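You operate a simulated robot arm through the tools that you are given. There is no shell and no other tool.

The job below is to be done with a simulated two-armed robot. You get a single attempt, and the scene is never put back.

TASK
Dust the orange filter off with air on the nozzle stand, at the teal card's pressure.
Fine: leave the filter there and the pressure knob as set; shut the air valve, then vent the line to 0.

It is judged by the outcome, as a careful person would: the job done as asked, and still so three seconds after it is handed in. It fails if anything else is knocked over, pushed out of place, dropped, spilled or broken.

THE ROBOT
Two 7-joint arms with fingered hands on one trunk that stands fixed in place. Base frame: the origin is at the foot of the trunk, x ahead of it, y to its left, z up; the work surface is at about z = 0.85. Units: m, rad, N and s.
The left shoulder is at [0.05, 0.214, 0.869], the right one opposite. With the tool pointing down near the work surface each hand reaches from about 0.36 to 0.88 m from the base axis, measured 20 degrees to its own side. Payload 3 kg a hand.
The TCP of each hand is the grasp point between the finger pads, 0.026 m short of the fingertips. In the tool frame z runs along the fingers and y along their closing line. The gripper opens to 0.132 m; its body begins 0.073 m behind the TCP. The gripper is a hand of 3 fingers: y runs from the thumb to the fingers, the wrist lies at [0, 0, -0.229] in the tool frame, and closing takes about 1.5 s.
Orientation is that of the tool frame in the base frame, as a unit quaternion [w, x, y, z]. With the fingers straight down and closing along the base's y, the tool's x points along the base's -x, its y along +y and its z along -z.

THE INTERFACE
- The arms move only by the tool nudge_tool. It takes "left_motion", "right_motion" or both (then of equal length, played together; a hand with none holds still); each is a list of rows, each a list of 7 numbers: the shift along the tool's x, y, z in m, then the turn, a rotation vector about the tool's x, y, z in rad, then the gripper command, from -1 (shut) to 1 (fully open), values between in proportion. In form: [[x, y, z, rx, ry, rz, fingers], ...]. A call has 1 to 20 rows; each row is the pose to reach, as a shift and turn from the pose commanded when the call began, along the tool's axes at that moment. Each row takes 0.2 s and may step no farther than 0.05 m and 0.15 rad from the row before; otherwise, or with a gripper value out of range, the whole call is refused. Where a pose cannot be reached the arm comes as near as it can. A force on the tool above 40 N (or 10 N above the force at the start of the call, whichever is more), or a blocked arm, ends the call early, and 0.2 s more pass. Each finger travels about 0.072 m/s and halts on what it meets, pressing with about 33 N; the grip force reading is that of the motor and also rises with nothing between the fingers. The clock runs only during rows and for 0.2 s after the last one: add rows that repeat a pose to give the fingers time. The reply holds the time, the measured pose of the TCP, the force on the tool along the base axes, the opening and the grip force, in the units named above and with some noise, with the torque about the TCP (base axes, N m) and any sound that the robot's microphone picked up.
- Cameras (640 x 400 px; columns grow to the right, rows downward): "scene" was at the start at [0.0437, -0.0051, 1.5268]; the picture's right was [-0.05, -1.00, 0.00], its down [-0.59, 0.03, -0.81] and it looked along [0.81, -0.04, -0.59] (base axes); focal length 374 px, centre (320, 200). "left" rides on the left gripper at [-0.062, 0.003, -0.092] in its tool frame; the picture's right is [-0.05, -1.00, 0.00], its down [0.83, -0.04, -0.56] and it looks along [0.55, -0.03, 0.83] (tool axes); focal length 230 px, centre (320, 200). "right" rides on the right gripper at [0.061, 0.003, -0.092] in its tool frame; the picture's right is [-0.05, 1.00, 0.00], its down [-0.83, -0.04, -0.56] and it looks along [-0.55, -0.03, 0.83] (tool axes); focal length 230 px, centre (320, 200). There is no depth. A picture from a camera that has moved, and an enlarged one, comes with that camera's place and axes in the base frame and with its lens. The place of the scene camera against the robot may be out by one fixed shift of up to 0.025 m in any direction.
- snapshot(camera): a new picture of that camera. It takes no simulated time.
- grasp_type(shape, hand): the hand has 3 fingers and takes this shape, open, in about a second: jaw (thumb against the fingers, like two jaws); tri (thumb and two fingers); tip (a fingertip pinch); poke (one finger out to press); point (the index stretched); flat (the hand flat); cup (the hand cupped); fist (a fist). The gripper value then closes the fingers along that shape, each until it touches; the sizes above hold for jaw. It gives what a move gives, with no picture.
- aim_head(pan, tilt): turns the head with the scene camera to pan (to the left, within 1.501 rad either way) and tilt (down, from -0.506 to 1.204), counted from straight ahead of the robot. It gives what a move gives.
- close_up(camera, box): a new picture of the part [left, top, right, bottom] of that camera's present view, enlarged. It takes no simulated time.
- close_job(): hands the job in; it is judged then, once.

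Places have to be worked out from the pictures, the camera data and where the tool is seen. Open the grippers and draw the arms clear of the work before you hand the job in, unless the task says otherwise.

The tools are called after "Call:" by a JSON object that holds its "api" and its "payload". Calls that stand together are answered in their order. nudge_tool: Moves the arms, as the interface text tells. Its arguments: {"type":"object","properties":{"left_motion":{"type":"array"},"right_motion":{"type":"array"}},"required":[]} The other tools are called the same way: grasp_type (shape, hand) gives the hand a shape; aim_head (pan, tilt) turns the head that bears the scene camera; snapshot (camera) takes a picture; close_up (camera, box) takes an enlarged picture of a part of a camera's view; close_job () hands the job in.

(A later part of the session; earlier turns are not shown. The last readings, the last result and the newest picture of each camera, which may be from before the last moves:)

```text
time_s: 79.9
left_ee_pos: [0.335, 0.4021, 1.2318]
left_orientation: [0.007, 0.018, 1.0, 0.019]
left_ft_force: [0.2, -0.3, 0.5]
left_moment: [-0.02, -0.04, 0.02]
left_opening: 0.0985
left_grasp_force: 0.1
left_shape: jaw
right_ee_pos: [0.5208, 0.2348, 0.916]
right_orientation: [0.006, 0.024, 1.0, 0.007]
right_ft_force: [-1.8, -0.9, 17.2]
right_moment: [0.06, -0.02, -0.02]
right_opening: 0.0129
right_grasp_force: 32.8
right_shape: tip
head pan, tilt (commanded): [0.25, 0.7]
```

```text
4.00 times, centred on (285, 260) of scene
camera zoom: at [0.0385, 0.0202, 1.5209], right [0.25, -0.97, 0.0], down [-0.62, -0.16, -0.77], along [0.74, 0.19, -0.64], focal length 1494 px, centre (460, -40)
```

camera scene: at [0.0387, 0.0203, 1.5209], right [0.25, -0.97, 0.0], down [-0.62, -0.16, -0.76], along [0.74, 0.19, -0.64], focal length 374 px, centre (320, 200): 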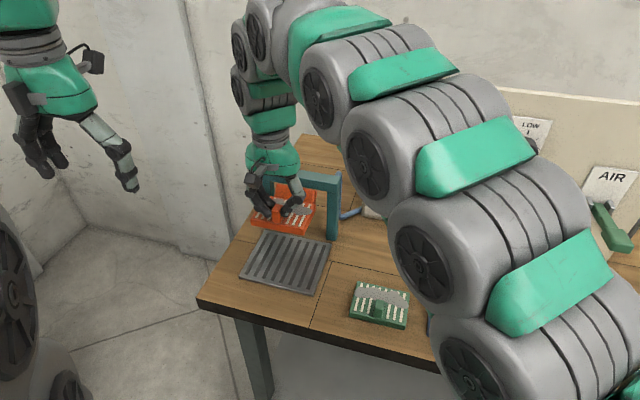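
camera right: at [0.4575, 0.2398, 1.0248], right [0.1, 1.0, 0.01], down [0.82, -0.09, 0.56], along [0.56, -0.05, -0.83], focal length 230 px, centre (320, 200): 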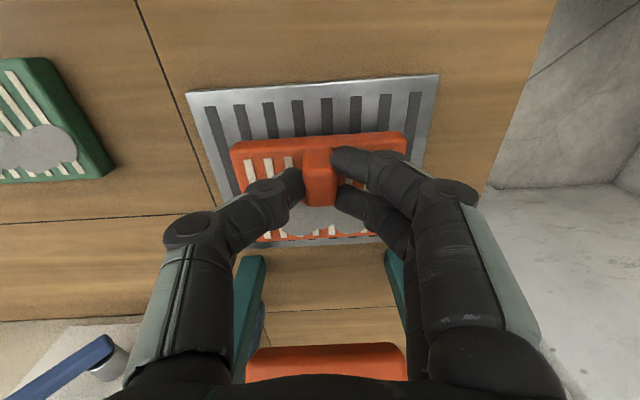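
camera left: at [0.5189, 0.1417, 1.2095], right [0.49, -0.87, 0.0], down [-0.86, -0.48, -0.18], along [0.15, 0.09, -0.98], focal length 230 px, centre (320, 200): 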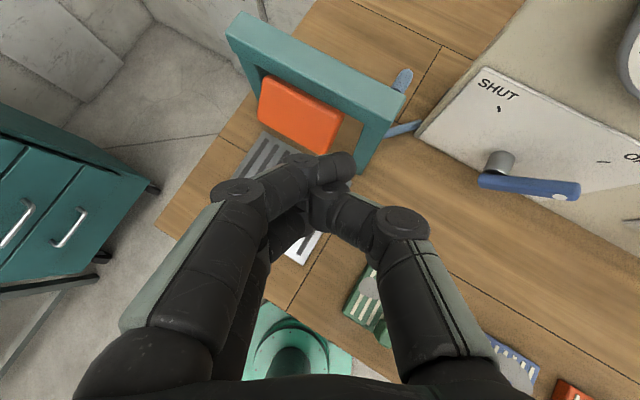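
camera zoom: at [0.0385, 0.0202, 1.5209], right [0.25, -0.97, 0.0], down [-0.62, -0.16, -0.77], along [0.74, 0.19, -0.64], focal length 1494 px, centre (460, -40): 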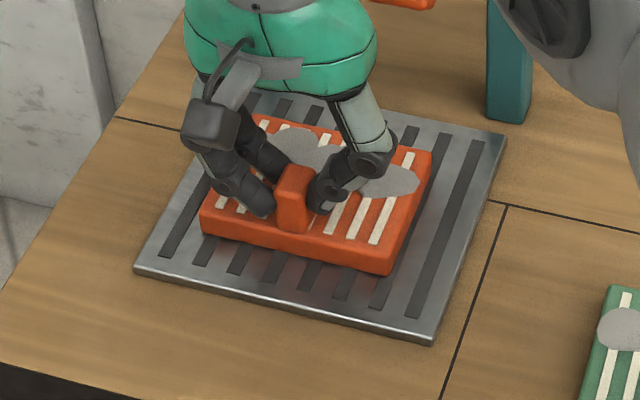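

The filter is resting on the grate (17 N). I ease up 2 mm, then open the fingers.

Call:
{"api": "nudge_tool", "payload": {"right_motion": [[0, 0, -0.002, 0, 0, 0, -1], [0, 0, -0.0025, 0, 0, 0, -0.7], [0, 0, -0.0025, 0, 0, 0, -0.4], [0, 0, -0.0025, 0, 0, 0, -0.2], [0, 0, -0.0025, 0, 0, 0, -0.1], [0, 0, -0.0025, 0, 0, 0, -0.1]]}}

Call:
{"api": "snapshot", "payload": {"camera": "right"}}

Call:
{"api": "close_up", "payload": {"camera": "scene", "box": [220, 210, 350, 310]}}

```text
time_s: 81.3
left_ee_pos: [0.3348, 0.4018, 1.2317]
left_orientation: [0.006, 0.017, 1.0, 0.019]
left_ft_force: [0.6, 0.3, -0.2]
left_moment: [-0.02, -0.03, -0.02]
left_opening: 0.0985
left_grasp_force: 0.0
left_shape: jaw
right_ee_pos: [0.5198, 0.2343, 0.9178]
right_orientation: [0.006, 0.023, 1.0, 0.005]
right_ft_force: [-0.3, 0.7, 0.3]
right_moment: [-0.01, -0.01, 0.02]
right_opening: 0.0588
right_grasp_force: 0.0
right_shape: tip
head pan, tilt (commanded): [0.25, 0.7]
```

```text
taken
camera right: at [0.4572, 0.2398, 1.0086], right [0.1, 1.0, 0.01], down [0.82, -0.09, 0.56], along [0.56, -0.05, -0.83], focal length 230 px, centre (320, 200)
```

right: 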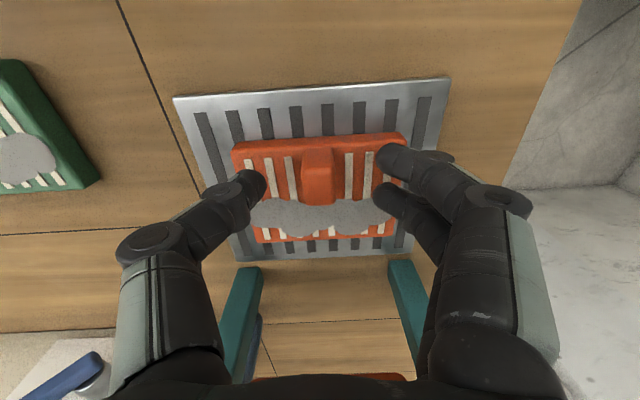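

```text
4.00 times, centred on (285, 260) of scene
camera zoom: at [0.0387, 0.0203, 1.5209], right [0.25, -0.97, 0.0], down [-0.62, -0.16, -0.76], along [0.74, 0.19, -0.64], focal length 1494 px, centre (460, -40)
```

zoom: 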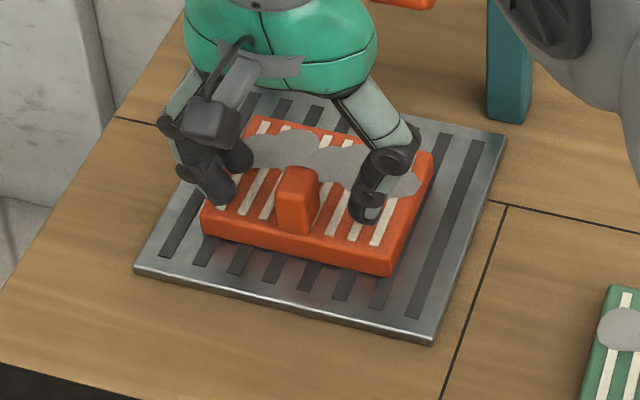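

The filter sits squarely on the grate. I lift the hand away, close the fingers and travel back to above the AIR lever.

Call:
{"api": "nudge_tool", "payload": {"right_motion": [[0, 0, -0.045, 0, 0, 0, -0.1], [0, 0, -0.09, 0, 0, 0, -0.1], [0, 0, -0.135, 0, 0, 0, -0.1], [-0.004, -0.02, -0.175, 0, 0, 0, -0.4], [-0.009, -0.047, -0.2, 0, 0, 0, -0.7], [-0.018, -0.093, -0.201, 0, 0, 0, -1], [-0.027, -0.139, -0.201, 0, 0, 0, -1], [-0.036, -0.185, -0.202, 0, 0, 0, -1], [-0.044, -0.231, -0.202, 0, 0, 0, -1], [-0.053, -0.277, -0.203, 0, 0, 0, -1], [-0.062, -0.323, -0.203, 0, 0, 0, -1], [-0.071, -0.369, -0.204, 0, 0, 0, -1], [-0.08, -0.415, -0.204, 0, 0, 0, -1], [-0.089, -0.461, -0.205, 0, 0, 0, -1], [-0.097, -0.507, -0.205, 0, 0, 0, -1], [-0.106, -0.553, -0.206, 0, 0, 0, -1], [-0.115, -0.598, -0.206, 0, 0, 0, -1], [-0.115, -0.598, -0.206, 0, 0, 0, -1]]}}

Call:
{"api": "aim_head", "payload": {"pan": 0, "tilt": 0.6}}

Call:
{"api": "snapshot", "payload": {"camera": "scene"}}

Call:
{"api": "snapshot", "payload": {"camera": "right"}}

```text
time_s: 85.1
left_ee_pos: [0.3354, 0.4011, 1.2316]
left_orientation: [0.006, 0.017, 1.0, 0.02]
left_ft_force: [0.1, -0.1, 0.1]
left_moment: [-0.01, 0.03, 0.02]
left_opening: 0.0987
left_grasp_force: 0.0
left_shape: jaw
right_ee_pos: [0.6052, -0.3699, 1.1178]
right_orientation: [0.005, 0.024, 1.0, 0.005]
right_ft_force: [0.2, -0.4, -0.6]
right_moment: [-0.01, -0.01, -0.04]
right_opening: 0.0
right_grasp_force: 32.7
right_shape: tip
head pan, tilt (commanded): [0.25, 0.7]
```

```text
time_s: 85.9
left_ee_pos: [0.3353, 0.401, 1.2317]
left_orientation: [0.006, 0.017, 1.0, 0.019]
left_ft_force: [-0.3, -0.5, 0.7]
left_moment: [0.02, 0.02, -0.02]
left_opening: 0.0986
left_grasp_force: 0.1
left_shape: jaw
right_ee_pos: [0.6041, -0.3692, 1.1179]
right_orientation: [0.006, 0.024, 1.0, 0.006]
right_ft_force: [0.4, 0.2, -0.3]
right_moment: [-0.01, -0.01, 0.01]
right_opening: 0.0
right_grasp_force: 33.2
right_shape: tip
head pan, tilt (commanded): [0.0, 0.6]
```

```text
taken
camera scene: at [0.0448, -0.0006, 1.5295], right [0.0, -1.0, 0.0], down [-0.57, 0.0, -0.82], along [0.82, 0.0, -0.57], focal length 374 px, centre (320, 200)
```

scene: 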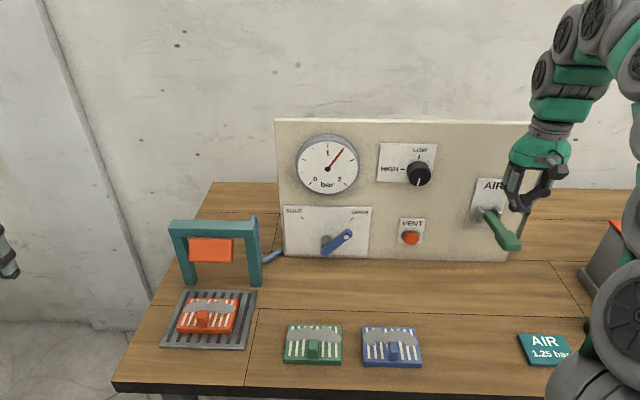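

```text
taken
camera right: at [0.542, -0.3643, 1.209], right [0.1, 1.0, 0.01], down [0.82, -0.09, 0.56], along [0.56, -0.05, -0.83], focal length 230 px, centre (320, 200)
```

right: 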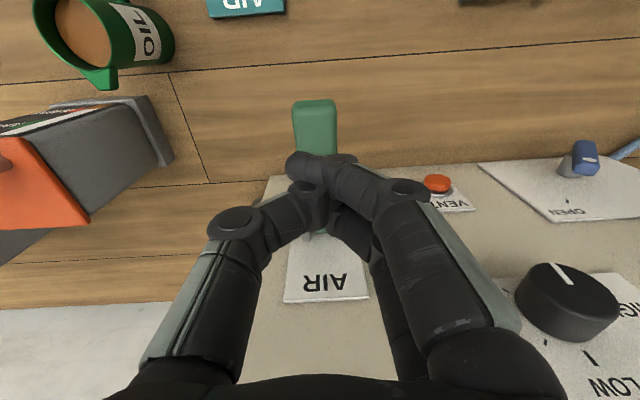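

I check the gauge and the filter on the grate before blowing.

Call:
{"api": "close_up", "payload": {"camera": "scene", "box": [290, 128, 366, 202]}}

Call:
{"api": "close_up", "payload": {"camera": "scene", "box": [140, 200, 300, 360]}}

```text
5.41 times, centred on (328, 165) of scene
camera zoom: at [0.0448, -0.0006, 1.5295], right [0.0, -1.0, 0.0], down [-0.57, 0.0, -0.82], along [0.82, 0.0, -0.57], focal length 2019 px, centre (277, 389)
```

zoom: 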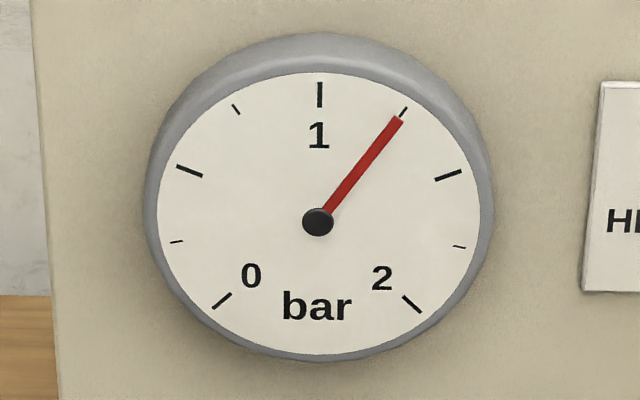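

```text
2.50 times, centred on (220, 280) of scene
camera zoom: at [0.0448, -0.0006, 1.5295], right [0.0, -1.0, 0.0], down [-0.57, 0.0, -0.82], along [0.82, 0.0, -0.57], focal length 934 px, centre (570, 0)
```

zoom: 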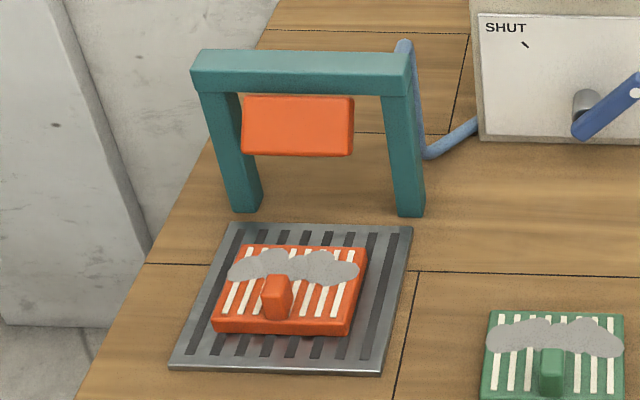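

The gauge is at 1.25 and the filter is centred. I press the AIR lever down and hold it, listening and watching.

Call:
{"api": "nudge_tool", "payload": {"right_motion": [[0, 0, 0.03, 0, 0, 0, -1], [0, 0, 0.055, 0, 0, 0, -1], [0, 0, 0.07, 0, 0, 0, -1], [-0.003, 0, 0.08, 0, 0, 0, -1], [-0.006, 0, 0.09, 0, 0, 0, -1], [-0.009, 0, 0.098, 0, 0, 0, -1], [-0.011, 0, 0.104, 0, 0, 0, -1], [-0.011, 0, 0.108, 0, 0, 0, -1], [-0.011, 0, 0.108, 0, 0, 0, -1]]}}

Call:
{"api": "snapshot", "payload": {"camera": "scene"}}

Call:
{"api": "close_up", "payload": {"camera": "scene", "box": [140, 200, 300, 360]}}

Call:
{"api": "close_up", "payload": {"camera": "scene", "box": [290, 128, 366, 202]}}

```text
time_s: 87.9
left_ee_pos: [0.335, 0.4014, 1.2309]
left_orientation: [0.006, 0.017, 1.0, 0.019]
left_ft_force: [-0.3, -0.5, 0.3]
left_moment: [0.02, 0.0, 0.0]
left_opening: 0.0988
left_grasp_force: 0.1
left_shape: jaw
right_ee_pos: [0.617, -0.3691, 1.009]
right_orientation: [0.006, 0.023, 1.0, 0.007]
right_ft_force: [2.5, 0.9, 7.4]
right_moment: [-0.07, -0.14, 0.06]
right_opening: 0.0
right_grasp_force: 33.0
right_shape: tip
head pan, tilt (commanded): [0.0, 0.6]
```

```text
taken
camera scene: at [0.0447, -0.0006, 1.5295], right [0.0, -1.0, 0.0], down [-0.56, 0.0, -0.83], along [0.83, 0.0, -0.56], focal length 374 px, centre (320, 200)
```

scene: 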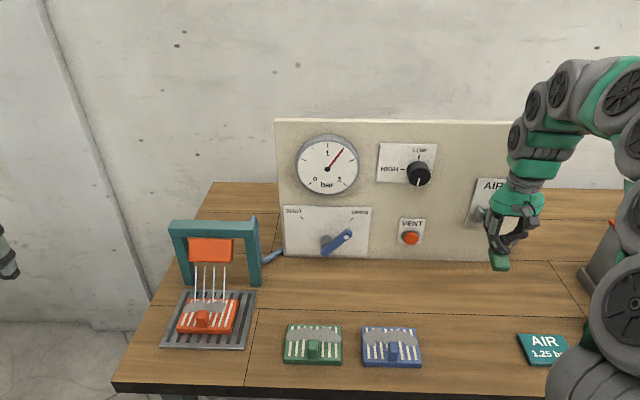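

```text
2.50 times, centred on (220, 280) of scene
camera zoom: at [0.0447, -0.0006, 1.5295], right [0.0, -1.0, 0.0], down [-0.56, 0.0, -0.83], along [0.83, 0.0, -0.56], focal length 934 px, centre (570, 0)
```

zoom: 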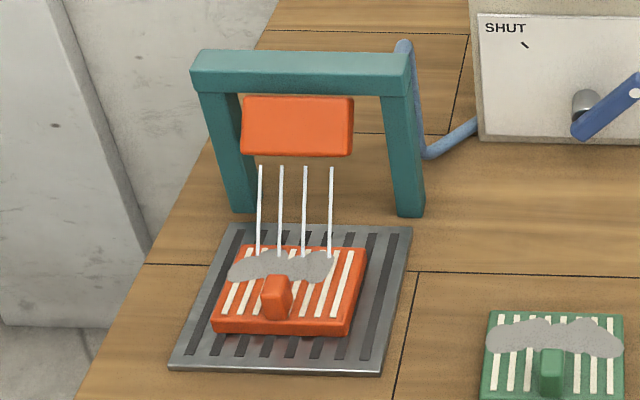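

```text
5.41 times, centred on (328, 165) of scene
camera zoom: at [0.0447, -0.0006, 1.5295], right [0.0, -1.0, 0.0], down [-0.56, 0.0, -0.83], along [0.83, 0.0, -0.56], focal length 2019 px, centre (277, 389)
```

zoom: 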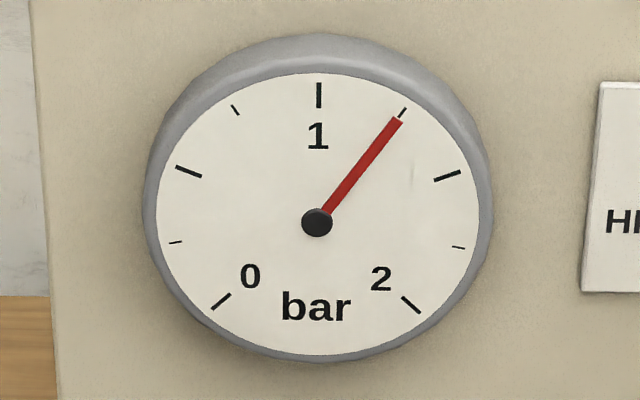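

Air jets are striking the filter at 1.25 bar and the dust is already shrinking from the right side. I keep holding the lever down.

Call:
{"api": "nudge_tool", "payload": {"right_motion": [[0, 0, 0, 0, 0, 0, -1], [0, 0, 0, 0, 0, 0, -1], [0, 0, 0, 0, 0, 0, -1], [0, 0, 0, 0, 0, 0, -1], [0, 0, 0, 0, 0, 0, -1], [0, 0, 0, 0, 0, 0, -1], [0, 0, 0, 0, 0, 0, -1], [0, 0, 0, 0, 0, 0, -1]]}}

Call:
{"api": "close_up", "payload": {"camera": "scene", "box": [140, 200, 300, 360]}}

```text
time_s: 89.7
left_ee_pos: [0.3361, 0.4025, 1.2315]
left_orientation: [0.006, 0.018, 1.0, 0.019]
left_ft_force: [0.7, 0.0, 0.4]
left_moment: [0.0, -0.01, 0.02]
left_opening: 0.0988
left_grasp_force: 0.0
left_shape: jaw
right_ee_pos: [0.618, -0.3694, 1.0085]
right_orientation: [0.005, 0.023, 1.0, 0.005]
right_ft_force: [1.3, 0.6, 6.9]
right_moment: [-0.1, -0.15, 0.02]
right_opening: 0.0001
right_grasp_force: 33.4
right_shape: tip
head pan, tilt (commanded): [0.0, 0.6]
```

```text
2.50 times, centred on (220, 280) of scene
camera zoom: at [0.0447, -0.0006, 1.5295], right [0.0, -1.0, 0.0], down [-0.56, 0.0, -0.83], along [0.83, 0.0, -0.56], focal length 934 px, centre (570, 0)
```

zoom: 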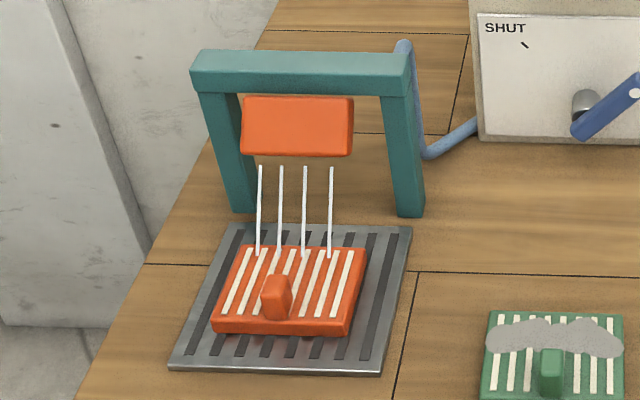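

The dust appears to be gone. I zoom in tightly to confirm before I release the lever.

Call:
{"api": "close_up", "payload": {"camera": "scene", "box": [170, 285, 250, 345]}}

```text
6.67 times, centred on (210, 315) of scene
camera zoom: at [0.0447, -0.0006, 1.5295], right [0.0, -1.0, 0.0], down [-0.56, 0.0, -0.83], along [0.83, 0.0, -0.56], focal length 2490 px, centre (1053, -567)
```

zoom: 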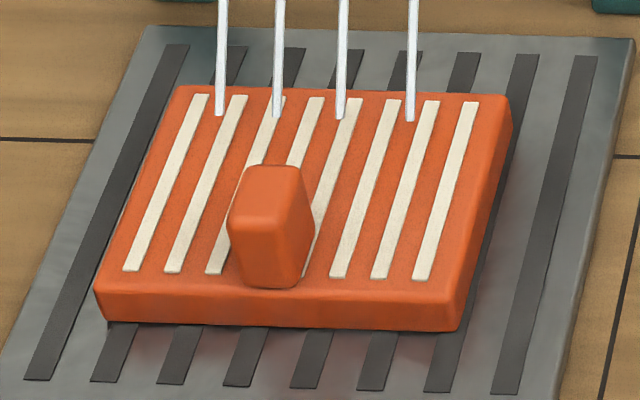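

The filter is clean. I release the lever by lifting the hand, then bring the right hand toward the right side of the blue handle to shut it.

Call:
{"api": "nudge_tool", "payload": {"right_motion": [[0, 0, -0.04, 0, 0, 0, -1], [0, 0, -0.08, 0, 0, 0, -1], [0, 0, -0.113, 0, 0, 0, -1], [0.019, 0.039, -0.113, 0, 0, -0.06, -1], [0.038, 0.078, -0.113, 0, 0, -0.12, -1], [0.056, 0.118, -0.113, 0, 0, -0.18, -1], [0.075, 0.157, -0.113, 0, 0, -0.24, -1], [0.094, 0.196, -0.113, 0, 0, -0.3, -1], [0.094, 0.196, -0.113, 0, 0, -0.3, -1]]}}

Call:
{"api": "nudge_tool", "payload": {"right_motion": [[0, 0, 0, 0, -0.13, 0, -1], [0, 0, 0, 0, -0.26, 0, -1], [0, 0, 0, 0, -0.39, 0, -1], [0, 0, 0, 0, -0.52, 0, -1], [0, 0, 0, 0, -0.65, 0, -1], [0, 0, 0, 0, -0.78, 0, -1], [0, 0, 0, 0, -0.78, 0, -1]]}}

Call:
{"api": "snapshot", "payload": {"camera": "scene"}}

Call:
{"api": "snapshot", "payload": {"camera": "right"}}

```text
time_s: 91.7
left_ee_pos: [0.3355, 0.4009, 1.232]
left_orientation: [0.007, 0.017, 1.0, 0.019]
left_ft_force: [-0.3, 0.5, 0.0]
left_moment: [0.04, -0.03, 0.0]
left_opening: 0.0985
left_grasp_force: 0.0
left_shape: jaw
right_ee_pos: [0.531, -0.1696, 1.1246]
right_orientation: [0.005, -0.126, 0.992, 0.005]
right_ft_force: [0.4, 0.2, -0.1]
right_moment: [0.02, 0.02, 0.03]
right_opening: 0.0
right_grasp_force: 32.8
right_shape: tip
head pan, tilt (commanded): [0.0, 0.6]
```

```text
time_s: 93.3
left_ee_pos: [0.3355, 0.4011, 1.2315]
left_orientation: [0.006, 0.017, 1.0, 0.019]
left_ft_force: [0.4, -0.2, 0.9]
left_moment: [0.01, -0.02, -0.01]
left_opening: 0.0989
left_grasp_force: 0.0
left_shape: jaw
right_ee_pos: [0.5314, -0.1706, 1.1245]
right_orientation: [0.383, -0.115, 0.915, 0.053]
right_ft_force: [0.3, 0.1, 0.3]
right_moment: [0.03, 0.02, 0.01]
right_opening: 0.0
right_grasp_force: 33.2
right_shape: tip
head pan, tilt (commanded): [0.0, 0.6]
```

```text
taken
camera scene: at [0.0448, -0.0007, 1.5295], right [0.0, -1.0, 0.0], down [-0.56, 0.0, -0.83], along [0.83, 0.0, -0.56], focal length 374 px, centre (320, 200)
```

scene: 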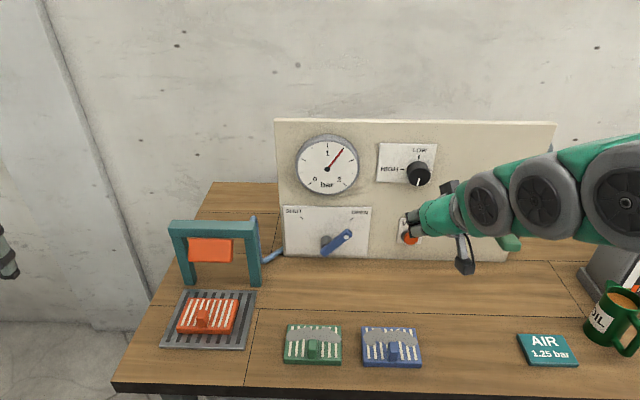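

```text
taken
camera right: at [0.4244, -0.1944, 1.1443], right [-0.22, 0.98, 0.05], down [0.19, 0.0, 0.98], along [0.96, 0.22, -0.19], focal length 230 px, centre (320, 200)
```

right: 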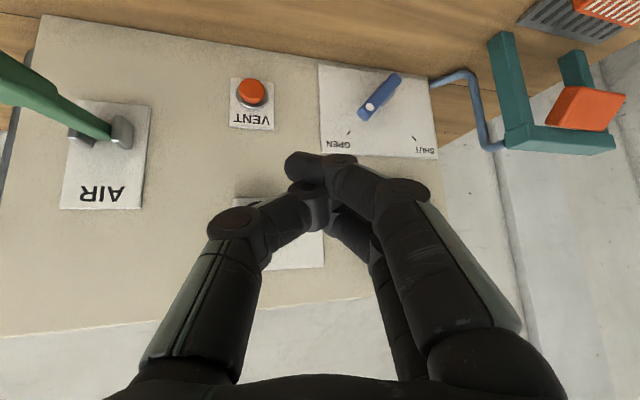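

The valve handle is to the front left of the fingertips. I advance along the fingers' direction toward the handle's right side.

Call:
{"api": "nudge_tool", "payload": {"right_motion": [[0, 0, 0.04, 0, 0, 0, -1], [0.001, 0, 0.08, 0, 0, 0, -1], [0.001, 0, 0.12, 0, 0, 0, -1], [0.002, 0, 0.16, 0, 0, 0, -1], [0.002, 0, 0.16, 0, 0, 0, -1]]}}

Call:
{"api": "snapshot", "payload": {"camera": "right"}}

Call:
{"api": "close_up", "payload": {"camera": "scene", "box": [270, 110, 470, 280]}}

```text
time_s: 94.5
left_ee_pos: [0.3344, 0.4028, 1.2312]
left_orientation: [0.007, 0.017, 1.0, 0.019]
left_ft_force: [0.1, -0.7, 0.9]
left_moment: [0.01, -0.03, 0.01]
left_opening: 0.0988
left_grasp_force: 0.1
left_shape: jaw
right_ee_pos: [0.6391, -0.1404, 1.0104]
right_orientation: [0.383, -0.115, 0.915, 0.053]
right_ft_force: [-0.1, 0.1, 0.8]
right_moment: [-0.02, -0.04, -0.01]
right_opening: 0.0001
right_grasp_force: 33.1
right_shape: tip
head pan, tilt (commanded): [0.0, 0.6]
```

```text
taken
camera right: at [0.5331, -0.1647, 1.0304], right [-0.22, 0.98, 0.04], down [0.19, 0.0, 0.98], along [0.96, 0.22, -0.19], focal length 230 px, centre (320, 200)
```

right: 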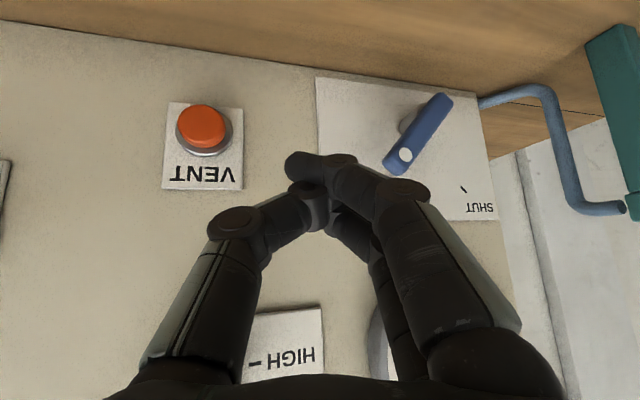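

```text
2.35 times, centred on (370, 195) of scene
camera zoom: at [0.0448, -0.0007, 1.5295], right [0.0, -1.0, 0.0], down [-0.56, 0.0, -0.83], along [0.83, 0.0, -0.56], focal length 879 px, centre (202, 212)
```

zoom: 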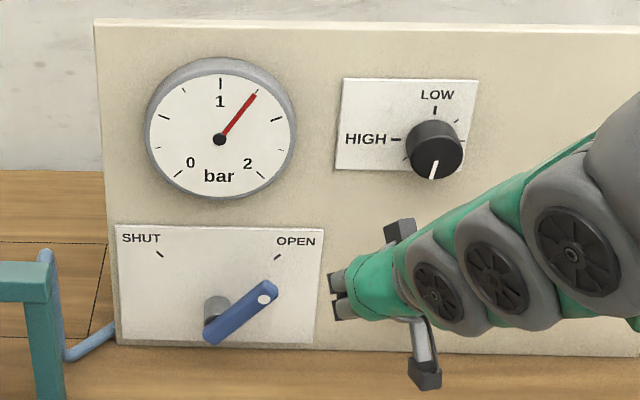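

The fingertips are level with and to the right of the handle. I complete the approach and begin to push the handle left toward SHUT.

Call:
{"api": "nudge_tool", "payload": {"right_motion": [[0, 0, 0.03, 0, 0, 0, -1], [0, 0, 0.06, 0, 0, 0, -1], [-0.0025, 0.0145, 0.0628, 0, 0, 0, -1], [-0.005, 0.029, 0.0655, 0, 0, 0, -1], [-0.0074, 0.042, 0.068, 0, 0, 0, -1], [-0.0099, 0.056, 0.0707, 0, 0, 0, -1]]}}

Call:
{"api": "snapshot", "payload": {"camera": "right"}}

Call:
{"api": "close_up", "payload": {"camera": "scene", "box": [270, 110, 470, 280]}}

```text
time_s: 95.9
left_ee_pos: [0.3353, 0.3999, 1.2311]
left_orientation: [0.007, 0.019, 1.0, 0.02]
left_ft_force: [0.5, 0.5, -0.7]
left_moment: [0.0, 0.0, -0.03]
left_opening: 0.0985
left_grasp_force: 0.0
left_shape: jaw
right_ee_pos: [0.6819, -0.075, 0.9714]
right_orientation: [0.384, -0.113, 0.915, 0.052]
right_ft_force: [0.6, -25.6, 28.4]
right_moment: [0.25, -0.14, -0.14]
right_opening: 0.0001
right_grasp_force: 32.6
right_shape: tip
head pan, tilt (commanded): [0.0, 0.6]
```

```text
taken
camera right: at [0.5754, -0.0989, 0.9909], right [-0.21, 0.98, 0.05], down [0.19, 0.0, 0.98], along [0.96, 0.22, -0.18], focal length 230 px, centre (320, 200)
```

right: 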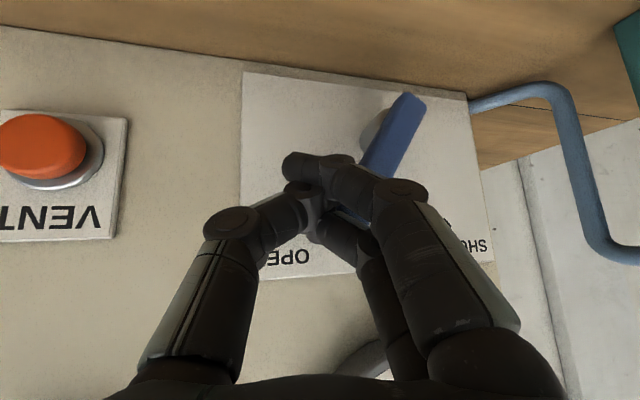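

```text
2.35 times, centred on (370, 195) of scene
camera zoom: at [0.0444, -0.0012, 1.5295], right [0.0, -1.0, 0.0], down [-0.56, 0.0, -0.83], along [0.83, 0.0, -0.56], focal length 879 px, centre (202, 212)
```

zoom: 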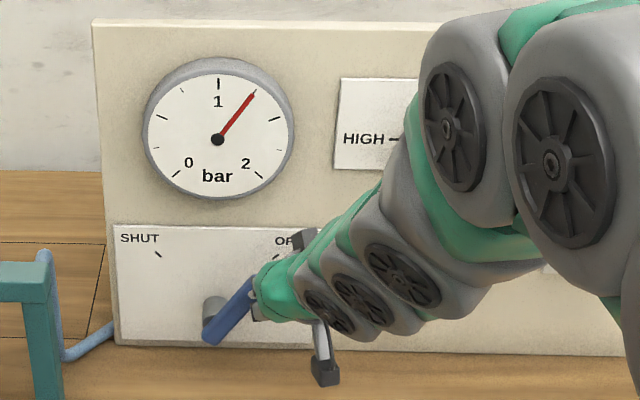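

The finger is pressing on the handle's end face rather than its side. I back off, drop about 28 mm, and push again lower down under the handle's right flank.

Call:
{"api": "nudge_tool", "payload": {"right_motion": [[0.0034, -0.0194, -0.0037, 0, 0, 0, -1], [0.0134, -0.0195, 0.006, 0, 0, 0, -1], [0.0234, -0.0196, 0.0159, 0, 0, 0, -1], [0.0208, -0.0051, 0.0187, 0, 0, 0, -1], [0.0183, 0.0094, 0.0215, 0, 0, 0, -1]]}}

Call:
{"api": "snapshot", "payload": {"camera": "right"}}

Call:
{"api": "close_up", "payload": {"camera": "scene", "box": [270, 110, 470, 280]}}

```text
time_s: 97.1
left_ee_pos: [0.3352, 0.4019, 1.2317]
left_orientation: [0.007, 0.017, 1.0, 0.019]
left_ft_force: [-0.3, 0.6, -0.8]
left_moment: [0.0, 0.0, -0.03]
left_opening: 0.0985
left_grasp_force: 0.1
left_shape: jaw
right_ee_pos: [0.682, -0.0627, 0.9409]
right_orientation: [0.383, -0.115, 0.915, 0.053]
right_ft_force: [-0.7, 0.5, -1.0]
right_moment: [0.0, -0.02, 0.01]
right_opening: 0.0
right_grasp_force: 33.0
right_shape: tip
head pan, tilt (commanded): [0.0, 0.6]
```

```text
taken
camera right: at [0.5747, -0.0865, 0.9611], right [-0.22, 0.98, 0.05], down [0.19, 0.0, 0.98], along [0.96, 0.22, -0.19], focal length 230 px, centre (320, 200)
```

right: 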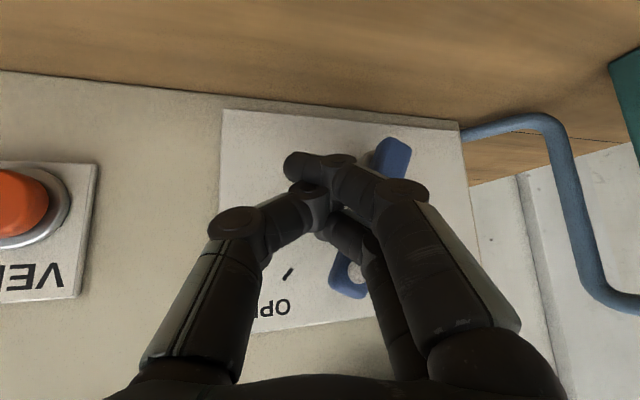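

```text
2.35 times, centred on (370, 195) of scene
camera zoom: at [0.0448, -0.0007, 1.5295], right [0.0, -1.0, 0.0], down [-0.56, 0.0, -0.83], along [0.83, 0.0, -0.56], focal length 879 px, centre (202, 212)
```

zoom: 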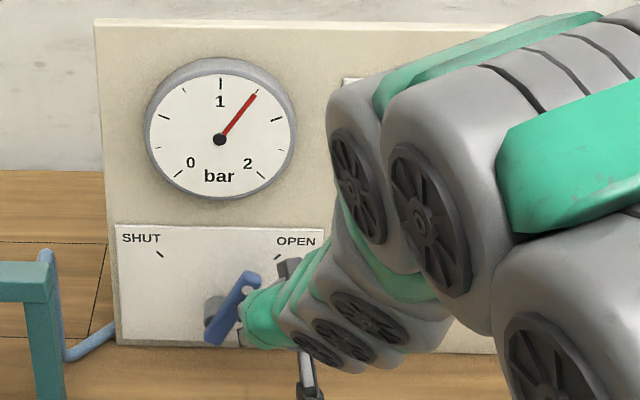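

The handle is now about 60° up and the finger lies against its flank. I push left and slightly up along its arc.

Call:
{"api": "nudge_tool", "payload": {"right_motion": [[-0.0026, 0.0145, 0.0028, 0, 0, 0, -1], [-0.008, 0.029, 0.0028, 0, 0, 0, -1], [-0.0134, 0.0437, 0.0027, 0, 0, 0, -1]]}}

Call:
{"api": "snapshot", "payload": {"camera": "right"}}

Call:
{"api": "close_up", "payload": {"camera": "scene", "box": [270, 110, 470, 280]}}

```text
time_s: 97.9
left_ee_pos: [0.3349, 0.4023, 1.2317]
left_orientation: [0.006, 0.018, 1.0, 0.02]
left_ft_force: [-0.8, 0.1, -0.2]
left_moment: [-0.01, -0.02, -0.04]
left_opening: 0.0989
left_grasp_force: 0.0
left_shape: jaw
right_ee_pos: [0.6816, -0.0264, 0.9484]
right_orientation: [0.382, -0.111, 0.916, 0.049]
right_ft_force: [-3.0, -24.2, 12.0]
right_moment: [-0.33, -0.04, -0.2]
right_opening: 0.0001
right_grasp_force: 32.8
right_shape: tip
head pan, tilt (commanded): [0.0, 0.6]
stopped in row 3 (right hand): the force on the tool passed its limit at 47 N (the readings are from after the stop); the commanded pose is now the measured one
```

```text
taken
camera right: at [0.5752, -0.0486, 0.969], right [-0.2, 0.98, 0.04], down [0.2, 0.0, 0.98], along [0.96, 0.21, -0.19], focal length 230 px, centre (320, 200)
```

right: 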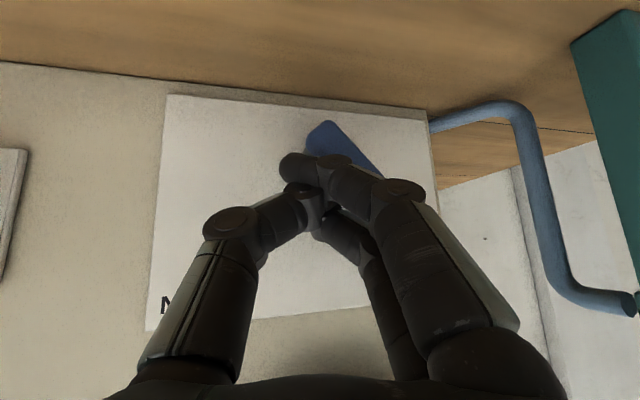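

```text
2.35 times, centred on (370, 195) of scene
camera zoom: at [0.0446, -0.0011, 1.5295], right [0.0, -1.0, 0.0], down [-0.56, 0.0, -0.83], along [0.83, 0.0, -0.56], focal length 879 px, centre (202, 212)
```

zoom: 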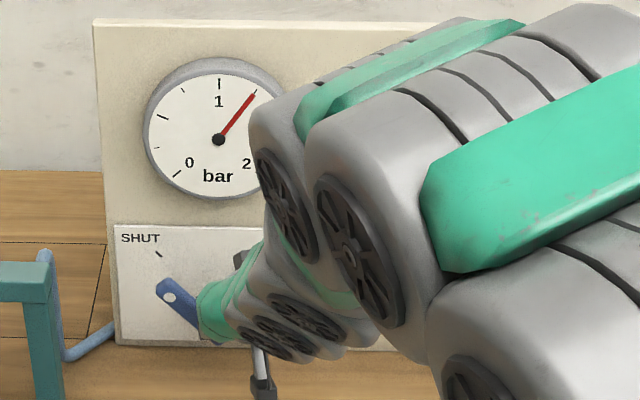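

The handle has swung over to the SHUT side and met its stop. I back the hand off to the right and away, and check the handle and gauge.

Call:
{"api": "nudge_tool", "payload": {"right_motion": [[0.0017, -0.0145, -0.0028, 0, 0, 0, -1], [0.002, -0.02, -0.04, 0, 0, 0, -1], [0.002, -0.03, -0.08, 0, 0, 0, -1], [0.002, -0.06, -0.115, 0, 0, 0, -1], [0.002, -0.09, -0.145, 0, 0, 0, -1], [0.002, -0.13, -0.165, 0, 0, 0, -1], [0.002, -0.15, -0.17, 0, 0, 0, -1]]}}

Call:
{"api": "snapshot", "payload": {"camera": "right"}}

Call:
{"api": "close_up", "payload": {"camera": "scene", "box": [270, 110, 470, 280]}}

```text
time_s: 99.5
left_ee_pos: [0.3357, 0.4015, 1.2315]
left_orientation: [0.007, 0.018, 1.0, 0.019]
left_ft_force: [-0.8, 0.4, 0.0]
left_moment: [0.0, 0.01, -0.04]
left_opening: 0.0984
left_grasp_force: 0.0
left_shape: jaw
right_ee_pos: [0.602, -0.1997, 1.0653]
right_orientation: [0.383, -0.112, 0.916, 0.05]
right_ft_force: [-0.1, -0.7, 0.6]
right_moment: [0.01, 0.01, 0.0]
right_opening: 0.0
right_grasp_force: 33.0
right_shape: tip
head pan, tilt (commanded): [0.0, 0.6]
```

```text
taken
camera right: at [0.4939, -0.223, 1.0856], right [-0.21, 0.98, 0.04], down [0.19, 0.0, 0.98], along [0.96, 0.21, -0.19], focal length 230 px, centre (320, 200)
```

right: 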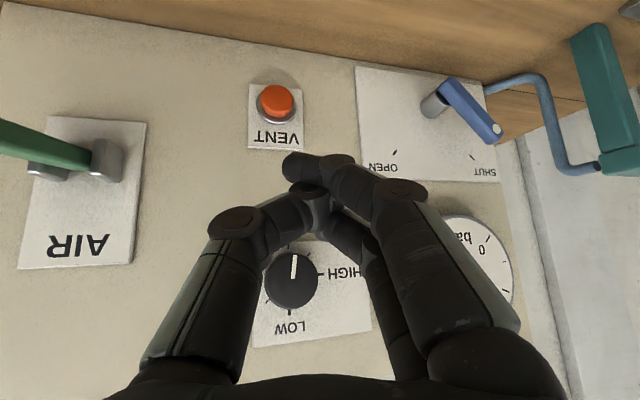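

```text
2.35 times, centred on (370, 195) of scene
camera zoom: at [0.0448, -0.0007, 1.5295], right [0.0, -1.0, 0.0], down [-0.56, 0.0, -0.83], along [0.83, 0.0, -0.56], focal length 879 px, centre (202, 212)
```

zoom: 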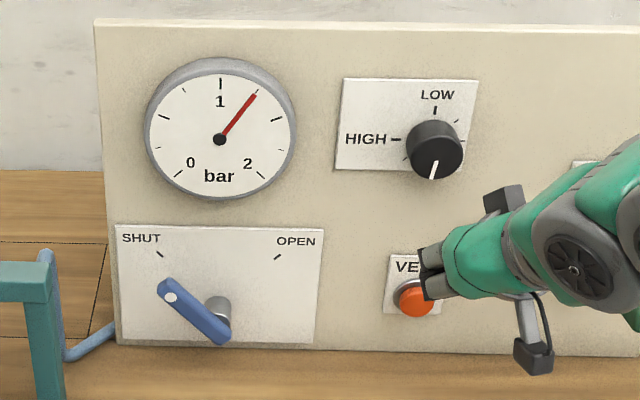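

The handle is back exactly at SHUT, the knob is unmoved, and the gauge still shows trapped pressure at 1.25. Next I line the fingertips up in front of the VENT button, at about (0.715, -0.2155, 0.935).

Call:
{"api": "nudge_tool", "payload": {"right_motion": [[0.015, -0.0074, 0.026, 0, 0, 0, -1], [0.03, -0.0148, 0.052, 0, 0, 0, -1], [0.045, -0.022, 0.078, 0, 0, 0, -1], [0.0608, -0.0297, 0.1049, 0, 0, 0, -1], [0.0608, -0.0297, 0.1049, 0, 0, 0, -1]]}}

Call:
{"api": "snapshot", "payload": {"camera": "right"}}

Call:
{"api": "close_up", "payload": {"camera": "scene", "box": [340, 180, 480, 290]}}

```text
time_s: 100.7
left_ee_pos: [0.3363, 0.4018, 1.2305]
left_orientation: [0.006, 0.017, 1.0, 0.019]
left_ft_force: [-0.4, -0.4, 0.4]
left_moment: [0.02, 0.0, 0.01]
left_opening: 0.0985
left_grasp_force: 0.1
left_shape: jaw
right_ee_pos: [0.6393, -0.2181, 0.9483]
right_orientation: [0.383, -0.112, 0.916, 0.051]
right_ft_force: [0.2, -0.8, -0.6]
right_moment: [-0.01, 0.01, 0.01]
right_opening: 0.0
right_grasp_force: 33.0
right_shape: tip
head pan, tilt (commanded): [0.0, 0.6]
```

```text
taken
camera right: at [0.5324, -0.2428, 0.9687], right [-0.21, 0.98, 0.04], down [0.19, 0.0, 0.98], along [0.96, 0.21, -0.19], focal length 230 px, centre (320, 200)
```

right: 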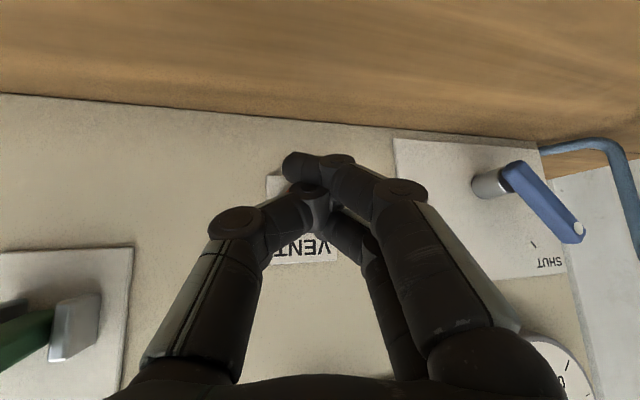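

```text
3.64 times, centred on (410, 235) of scene
camera zoom: at [0.0448, -0.0007, 1.5295], right [0.0, -1.0, 0.0], down [-0.56, 0.0, -0.83], along [0.83, 0.0, -0.56], focal length 1358 px, centre (-7, 73)
```

zoom: 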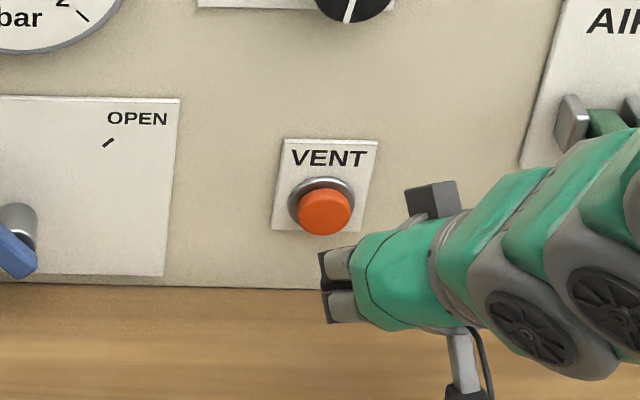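

The fingertips should be about 4 cm in front of the button at its height. I press straight forward (+x) in small steps.

Call:
{"api": "nudge_tool", "payload": {"right_motion": [[-0.0102, -0.0037, 0.0104, 0, 0, 0, -1], [-0.0205, -0.0073, 0.0207, 0, 0, 0, -1], [-0.0246, -0.0088, 0.0249, 0, 0, 0, -1], [-0.0287, -0.0102, 0.029, 0, 0, 0, -1]]}}

Call:
{"api": "close_up", "payload": {"camera": "scene", "box": [280, 120, 480, 290]}}

Call:
{"api": "snapshot", "payload": {"camera": "right"}}

```text
time_s: 101.7
left_ee_pos: [0.3356, 0.4012, 1.2306]
left_orientation: [0.006, 0.017, 1.0, 0.019]
left_ft_force: [0.3, -0.4, -0.1]
left_moment: [0.01, -0.02, 0.01]
left_opening: 0.0985
left_grasp_force: 0.0
left_shape: jaw
right_ee_pos: [0.6798, -0.219, 0.9487]
right_orientation: [0.383, -0.113, 0.916, 0.051]
right_ft_force: [-0.4, -0.6, 0.6]
right_moment: [-0.01, 0.0, 0.0]
right_opening: 0.0002
right_grasp_force: 33.7
right_shape: tip
head pan, tilt (commanded): [0.0, 0.6]
```

```text
2.35 times, centred on (380, 205) of scene
camera zoom: at [0.0448, -0.0007, 1.5295], right [0.0, -1.0, 0.0], down [-0.56, 0.0, -0.83], along [0.83, 0.0, -0.56], focal length 879 px, centre (179, 188)
```

zoom: 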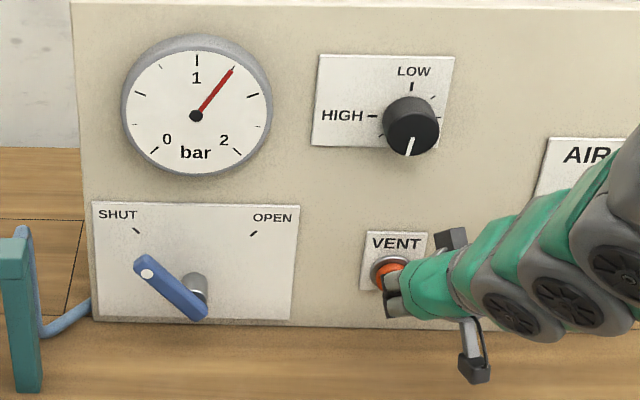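

```text
taken
camera right: at [0.5735, -0.2427, 0.9689], right [-0.21, 0.98, 0.04], down [0.2, 0.0, 0.98], along [0.96, 0.21, -0.19], focal length 230 px, centre (320, 200)
```

right: 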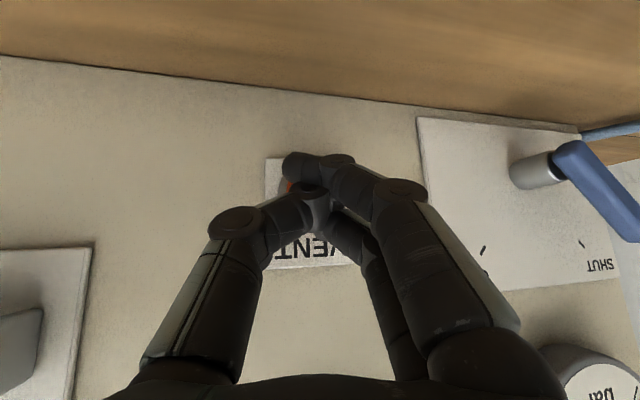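

No contact yet; the button lies straight behind the fingertips. I press on in 4 mm steps.

Call:
{"api": "nudge_tool", "payload": {"right_motion": [[-0.0027, -0.001, 0.0028, 0, 0, 0, -1], [-0.0055, -0.0019, 0.0055, 0, 0, 0, -1], [-0.0082, -0.0029, 0.0083, 0, 0, 0, -1], [-0.0109, -0.0039, 0.011, 0, 0, 0, -1], [-0.0137, -0.0049, 0.0138, 0, 0, 0, -1]]}}

Call:
{"api": "close_up", "payload": {"camera": "scene", "box": [280, 120, 480, 290]}}

Call:
{"api": "snapshot", "payload": {"camera": "right"}}

```text
time_s: 102.9
left_ee_pos: [0.3362, 0.4015, 1.2325]
left_orientation: [0.007, 0.018, 1.0, 0.019]
left_ft_force: [-0.5, -0.2, -0.3]
left_moment: [0.0, 0.01, -0.01]
left_opening: 0.0987
left_grasp_force: 0.0
left_shape: jaw
right_ee_pos: [0.699, -0.2202, 0.9487]
right_orientation: [0.383, -0.113, 0.916, 0.051]
right_ft_force: [-12.2, -5.4, 7.9]
right_moment: [-0.03, -0.19, -0.14]
right_opening: 0.0
right_grasp_force: 33.2
right_shape: tip
head pan, tilt (commanded): [0.0, 0.6]
heard: click
```

```text
2.35 times, centred on (380, 205) of scene
camera zoom: at [0.0445, -0.0008, 1.5295], right [0.0, -1.0, 0.0], down [-0.56, 0.0, -0.83], along [0.83, 0.0, -0.56], focal length 879 px, centre (179, 188)
```

zoom: 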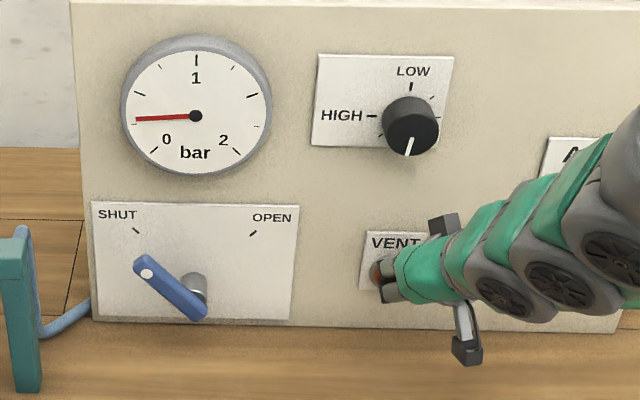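

```text
taken
camera right: at [0.5935, -0.2429, 0.9689], right [-0.21, 0.98, 0.04], down [0.19, 0.0, 0.98], along [0.96, 0.21, -0.19], focal length 230 px, centre (320, 200)
```

right: 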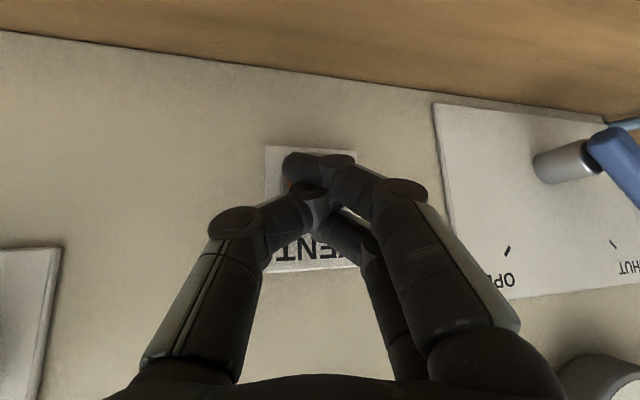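

A click was heard and the gauge is falling, now near 0.3 bar. I hold the button until it reads 0.

Call:
{"api": "nudge_tool", "payload": {"right_motion": [[0, 0, 0, 0, 0, 0, -1], [0, 0, 0, 0, 0, 0, -1], [0, 0, 0, 0, 0, 0, -1], [0, 0, 0, 0, 0, 0, -1], [0, 0, 0, 0, 0, 0, -1], [0, 0, 0, 0, 0, 0, -1], [0, 0, 0, 0, 0, 0, -1], [0, 0, 0, 0, 0, 0, -1]]}}

Call:
{"api": "close_up", "payload": {"camera": "scene", "box": [280, 120, 480, 290]}}

```text
time_s: 104.7
left_ee_pos: [0.3346, 0.401, 1.2323]
left_orientation: [0.006, 0.017, 1.0, 0.019]
left_ft_force: [-0.4, 0.1, -0.5]
left_moment: [0.0, -0.01, -0.01]
left_opening: 0.0991
left_grasp_force: 0.1
left_shape: jaw
right_ee_pos: [0.7006, -0.2188, 0.9483]
right_orientation: [0.382, -0.113, 0.916, 0.05]
right_ft_force: [-12.1, -6.4, 7.7]
right_moment: [0.01, -0.17, -0.14]
right_opening: 0.0002
right_grasp_force: 32.9
right_shape: tip
head pan, tilt (commanded): [0.0, 0.6]
```

```text
2.35 times, centred on (380, 205) of scene
camera zoom: at [0.0445, -0.0008, 1.5295], right [0.0, -1.0, 0.0], down [-0.56, 0.0, -0.83], along [0.83, 0.0, -0.56], focal length 879 px, centre (179, 188)
```

zoom: 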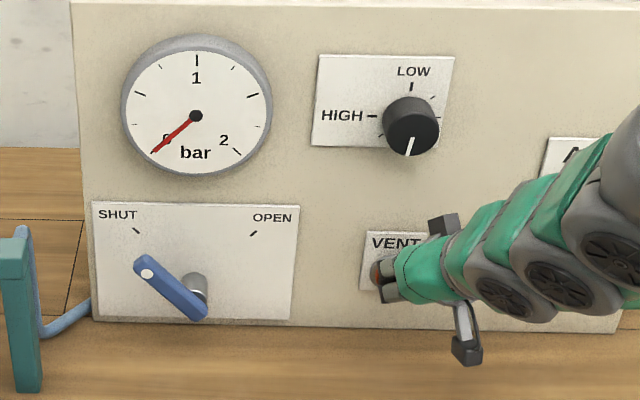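

The gauge reads 0. I release the button by backing straight off, then draw the hand up and away.

Call:
{"api": "nudge_tool", "payload": {"right_motion": [[0.0102, 0.0037, -0.0104, 0, 0, 0, -1], [0.0205, 0.0073, -0.0207, 0, 0, 0, -1], [0.0341, 0.0122, -0.0345, 0, 0, 0, -1], [0.034, 0.012, -0.07, 0, 0, 0, -1], [0.03, 0.01, -0.11, 0, 0, 0, -1], [0.02, 0.0, -0.15, 0, 0, 0, -1], [0.01, -0.01, -0.19, 0, 0, 0, -1], [0.0, -0.02, -0.23, 0, 0, 0, -0.6], [0.0, -0.02, -0.23, 0, 0, 0, -0.2]]}}

Call:
{"api": "snapshot", "payload": {"camera": "scene"}}

Call:
{"api": "close_up", "payload": {"camera": "scene", "box": [280, 120, 440, 260]}}

```text
time_s: 106.7
left_ee_pos: [0.3343, 0.4021, 1.2312]
left_orientation: [0.007, 0.017, 1.0, 0.019]
left_ft_force: [-0.5, 0.5, -0.4]
left_moment: [0.0, 0.0, 0.01]
left_opening: 0.0988
left_grasp_force: 0.0
left_shape: jaw
right_ee_pos: [0.5473, -0.2779, 1.109]
right_orientation: [0.382, -0.113, 0.916, 0.052]
right_ft_force: [-0.8, -0.3, 0.7]
right_moment: [0.02, 0.0, 0.01]
right_opening: 0.045
right_grasp_force: 0.1
right_shape: tip
head pan, tilt (commanded): [0.0, 0.6]
```

```text
taken
camera scene: at [0.0448, -0.0007, 1.5295], right [0.0, -1.0, 0.0], down [-0.56, 0.0, -0.83], along [0.83, 0.0, -0.56], focal length 374 px, centre (320, 200)
```

scene: 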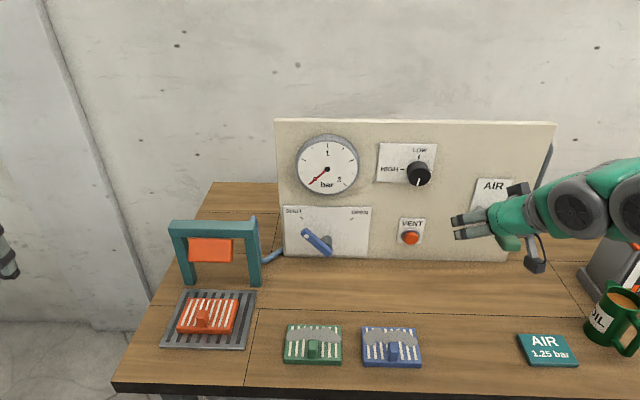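

```text
2.86 times, centred on (360, 190) of scene
camera zoom: at [0.0448, -0.0007, 1.5295], right [0.0, -1.0, 0.0], down [-0.56, 0.0, -0.83], along [0.83, 0.0, -0.56], focal length 1067 px, centre (206, 229)
```

zoom: 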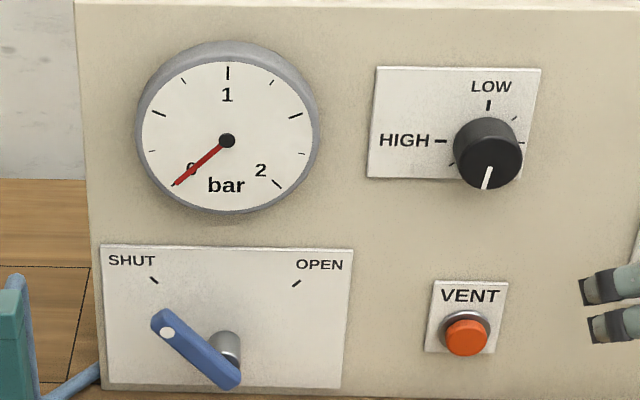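

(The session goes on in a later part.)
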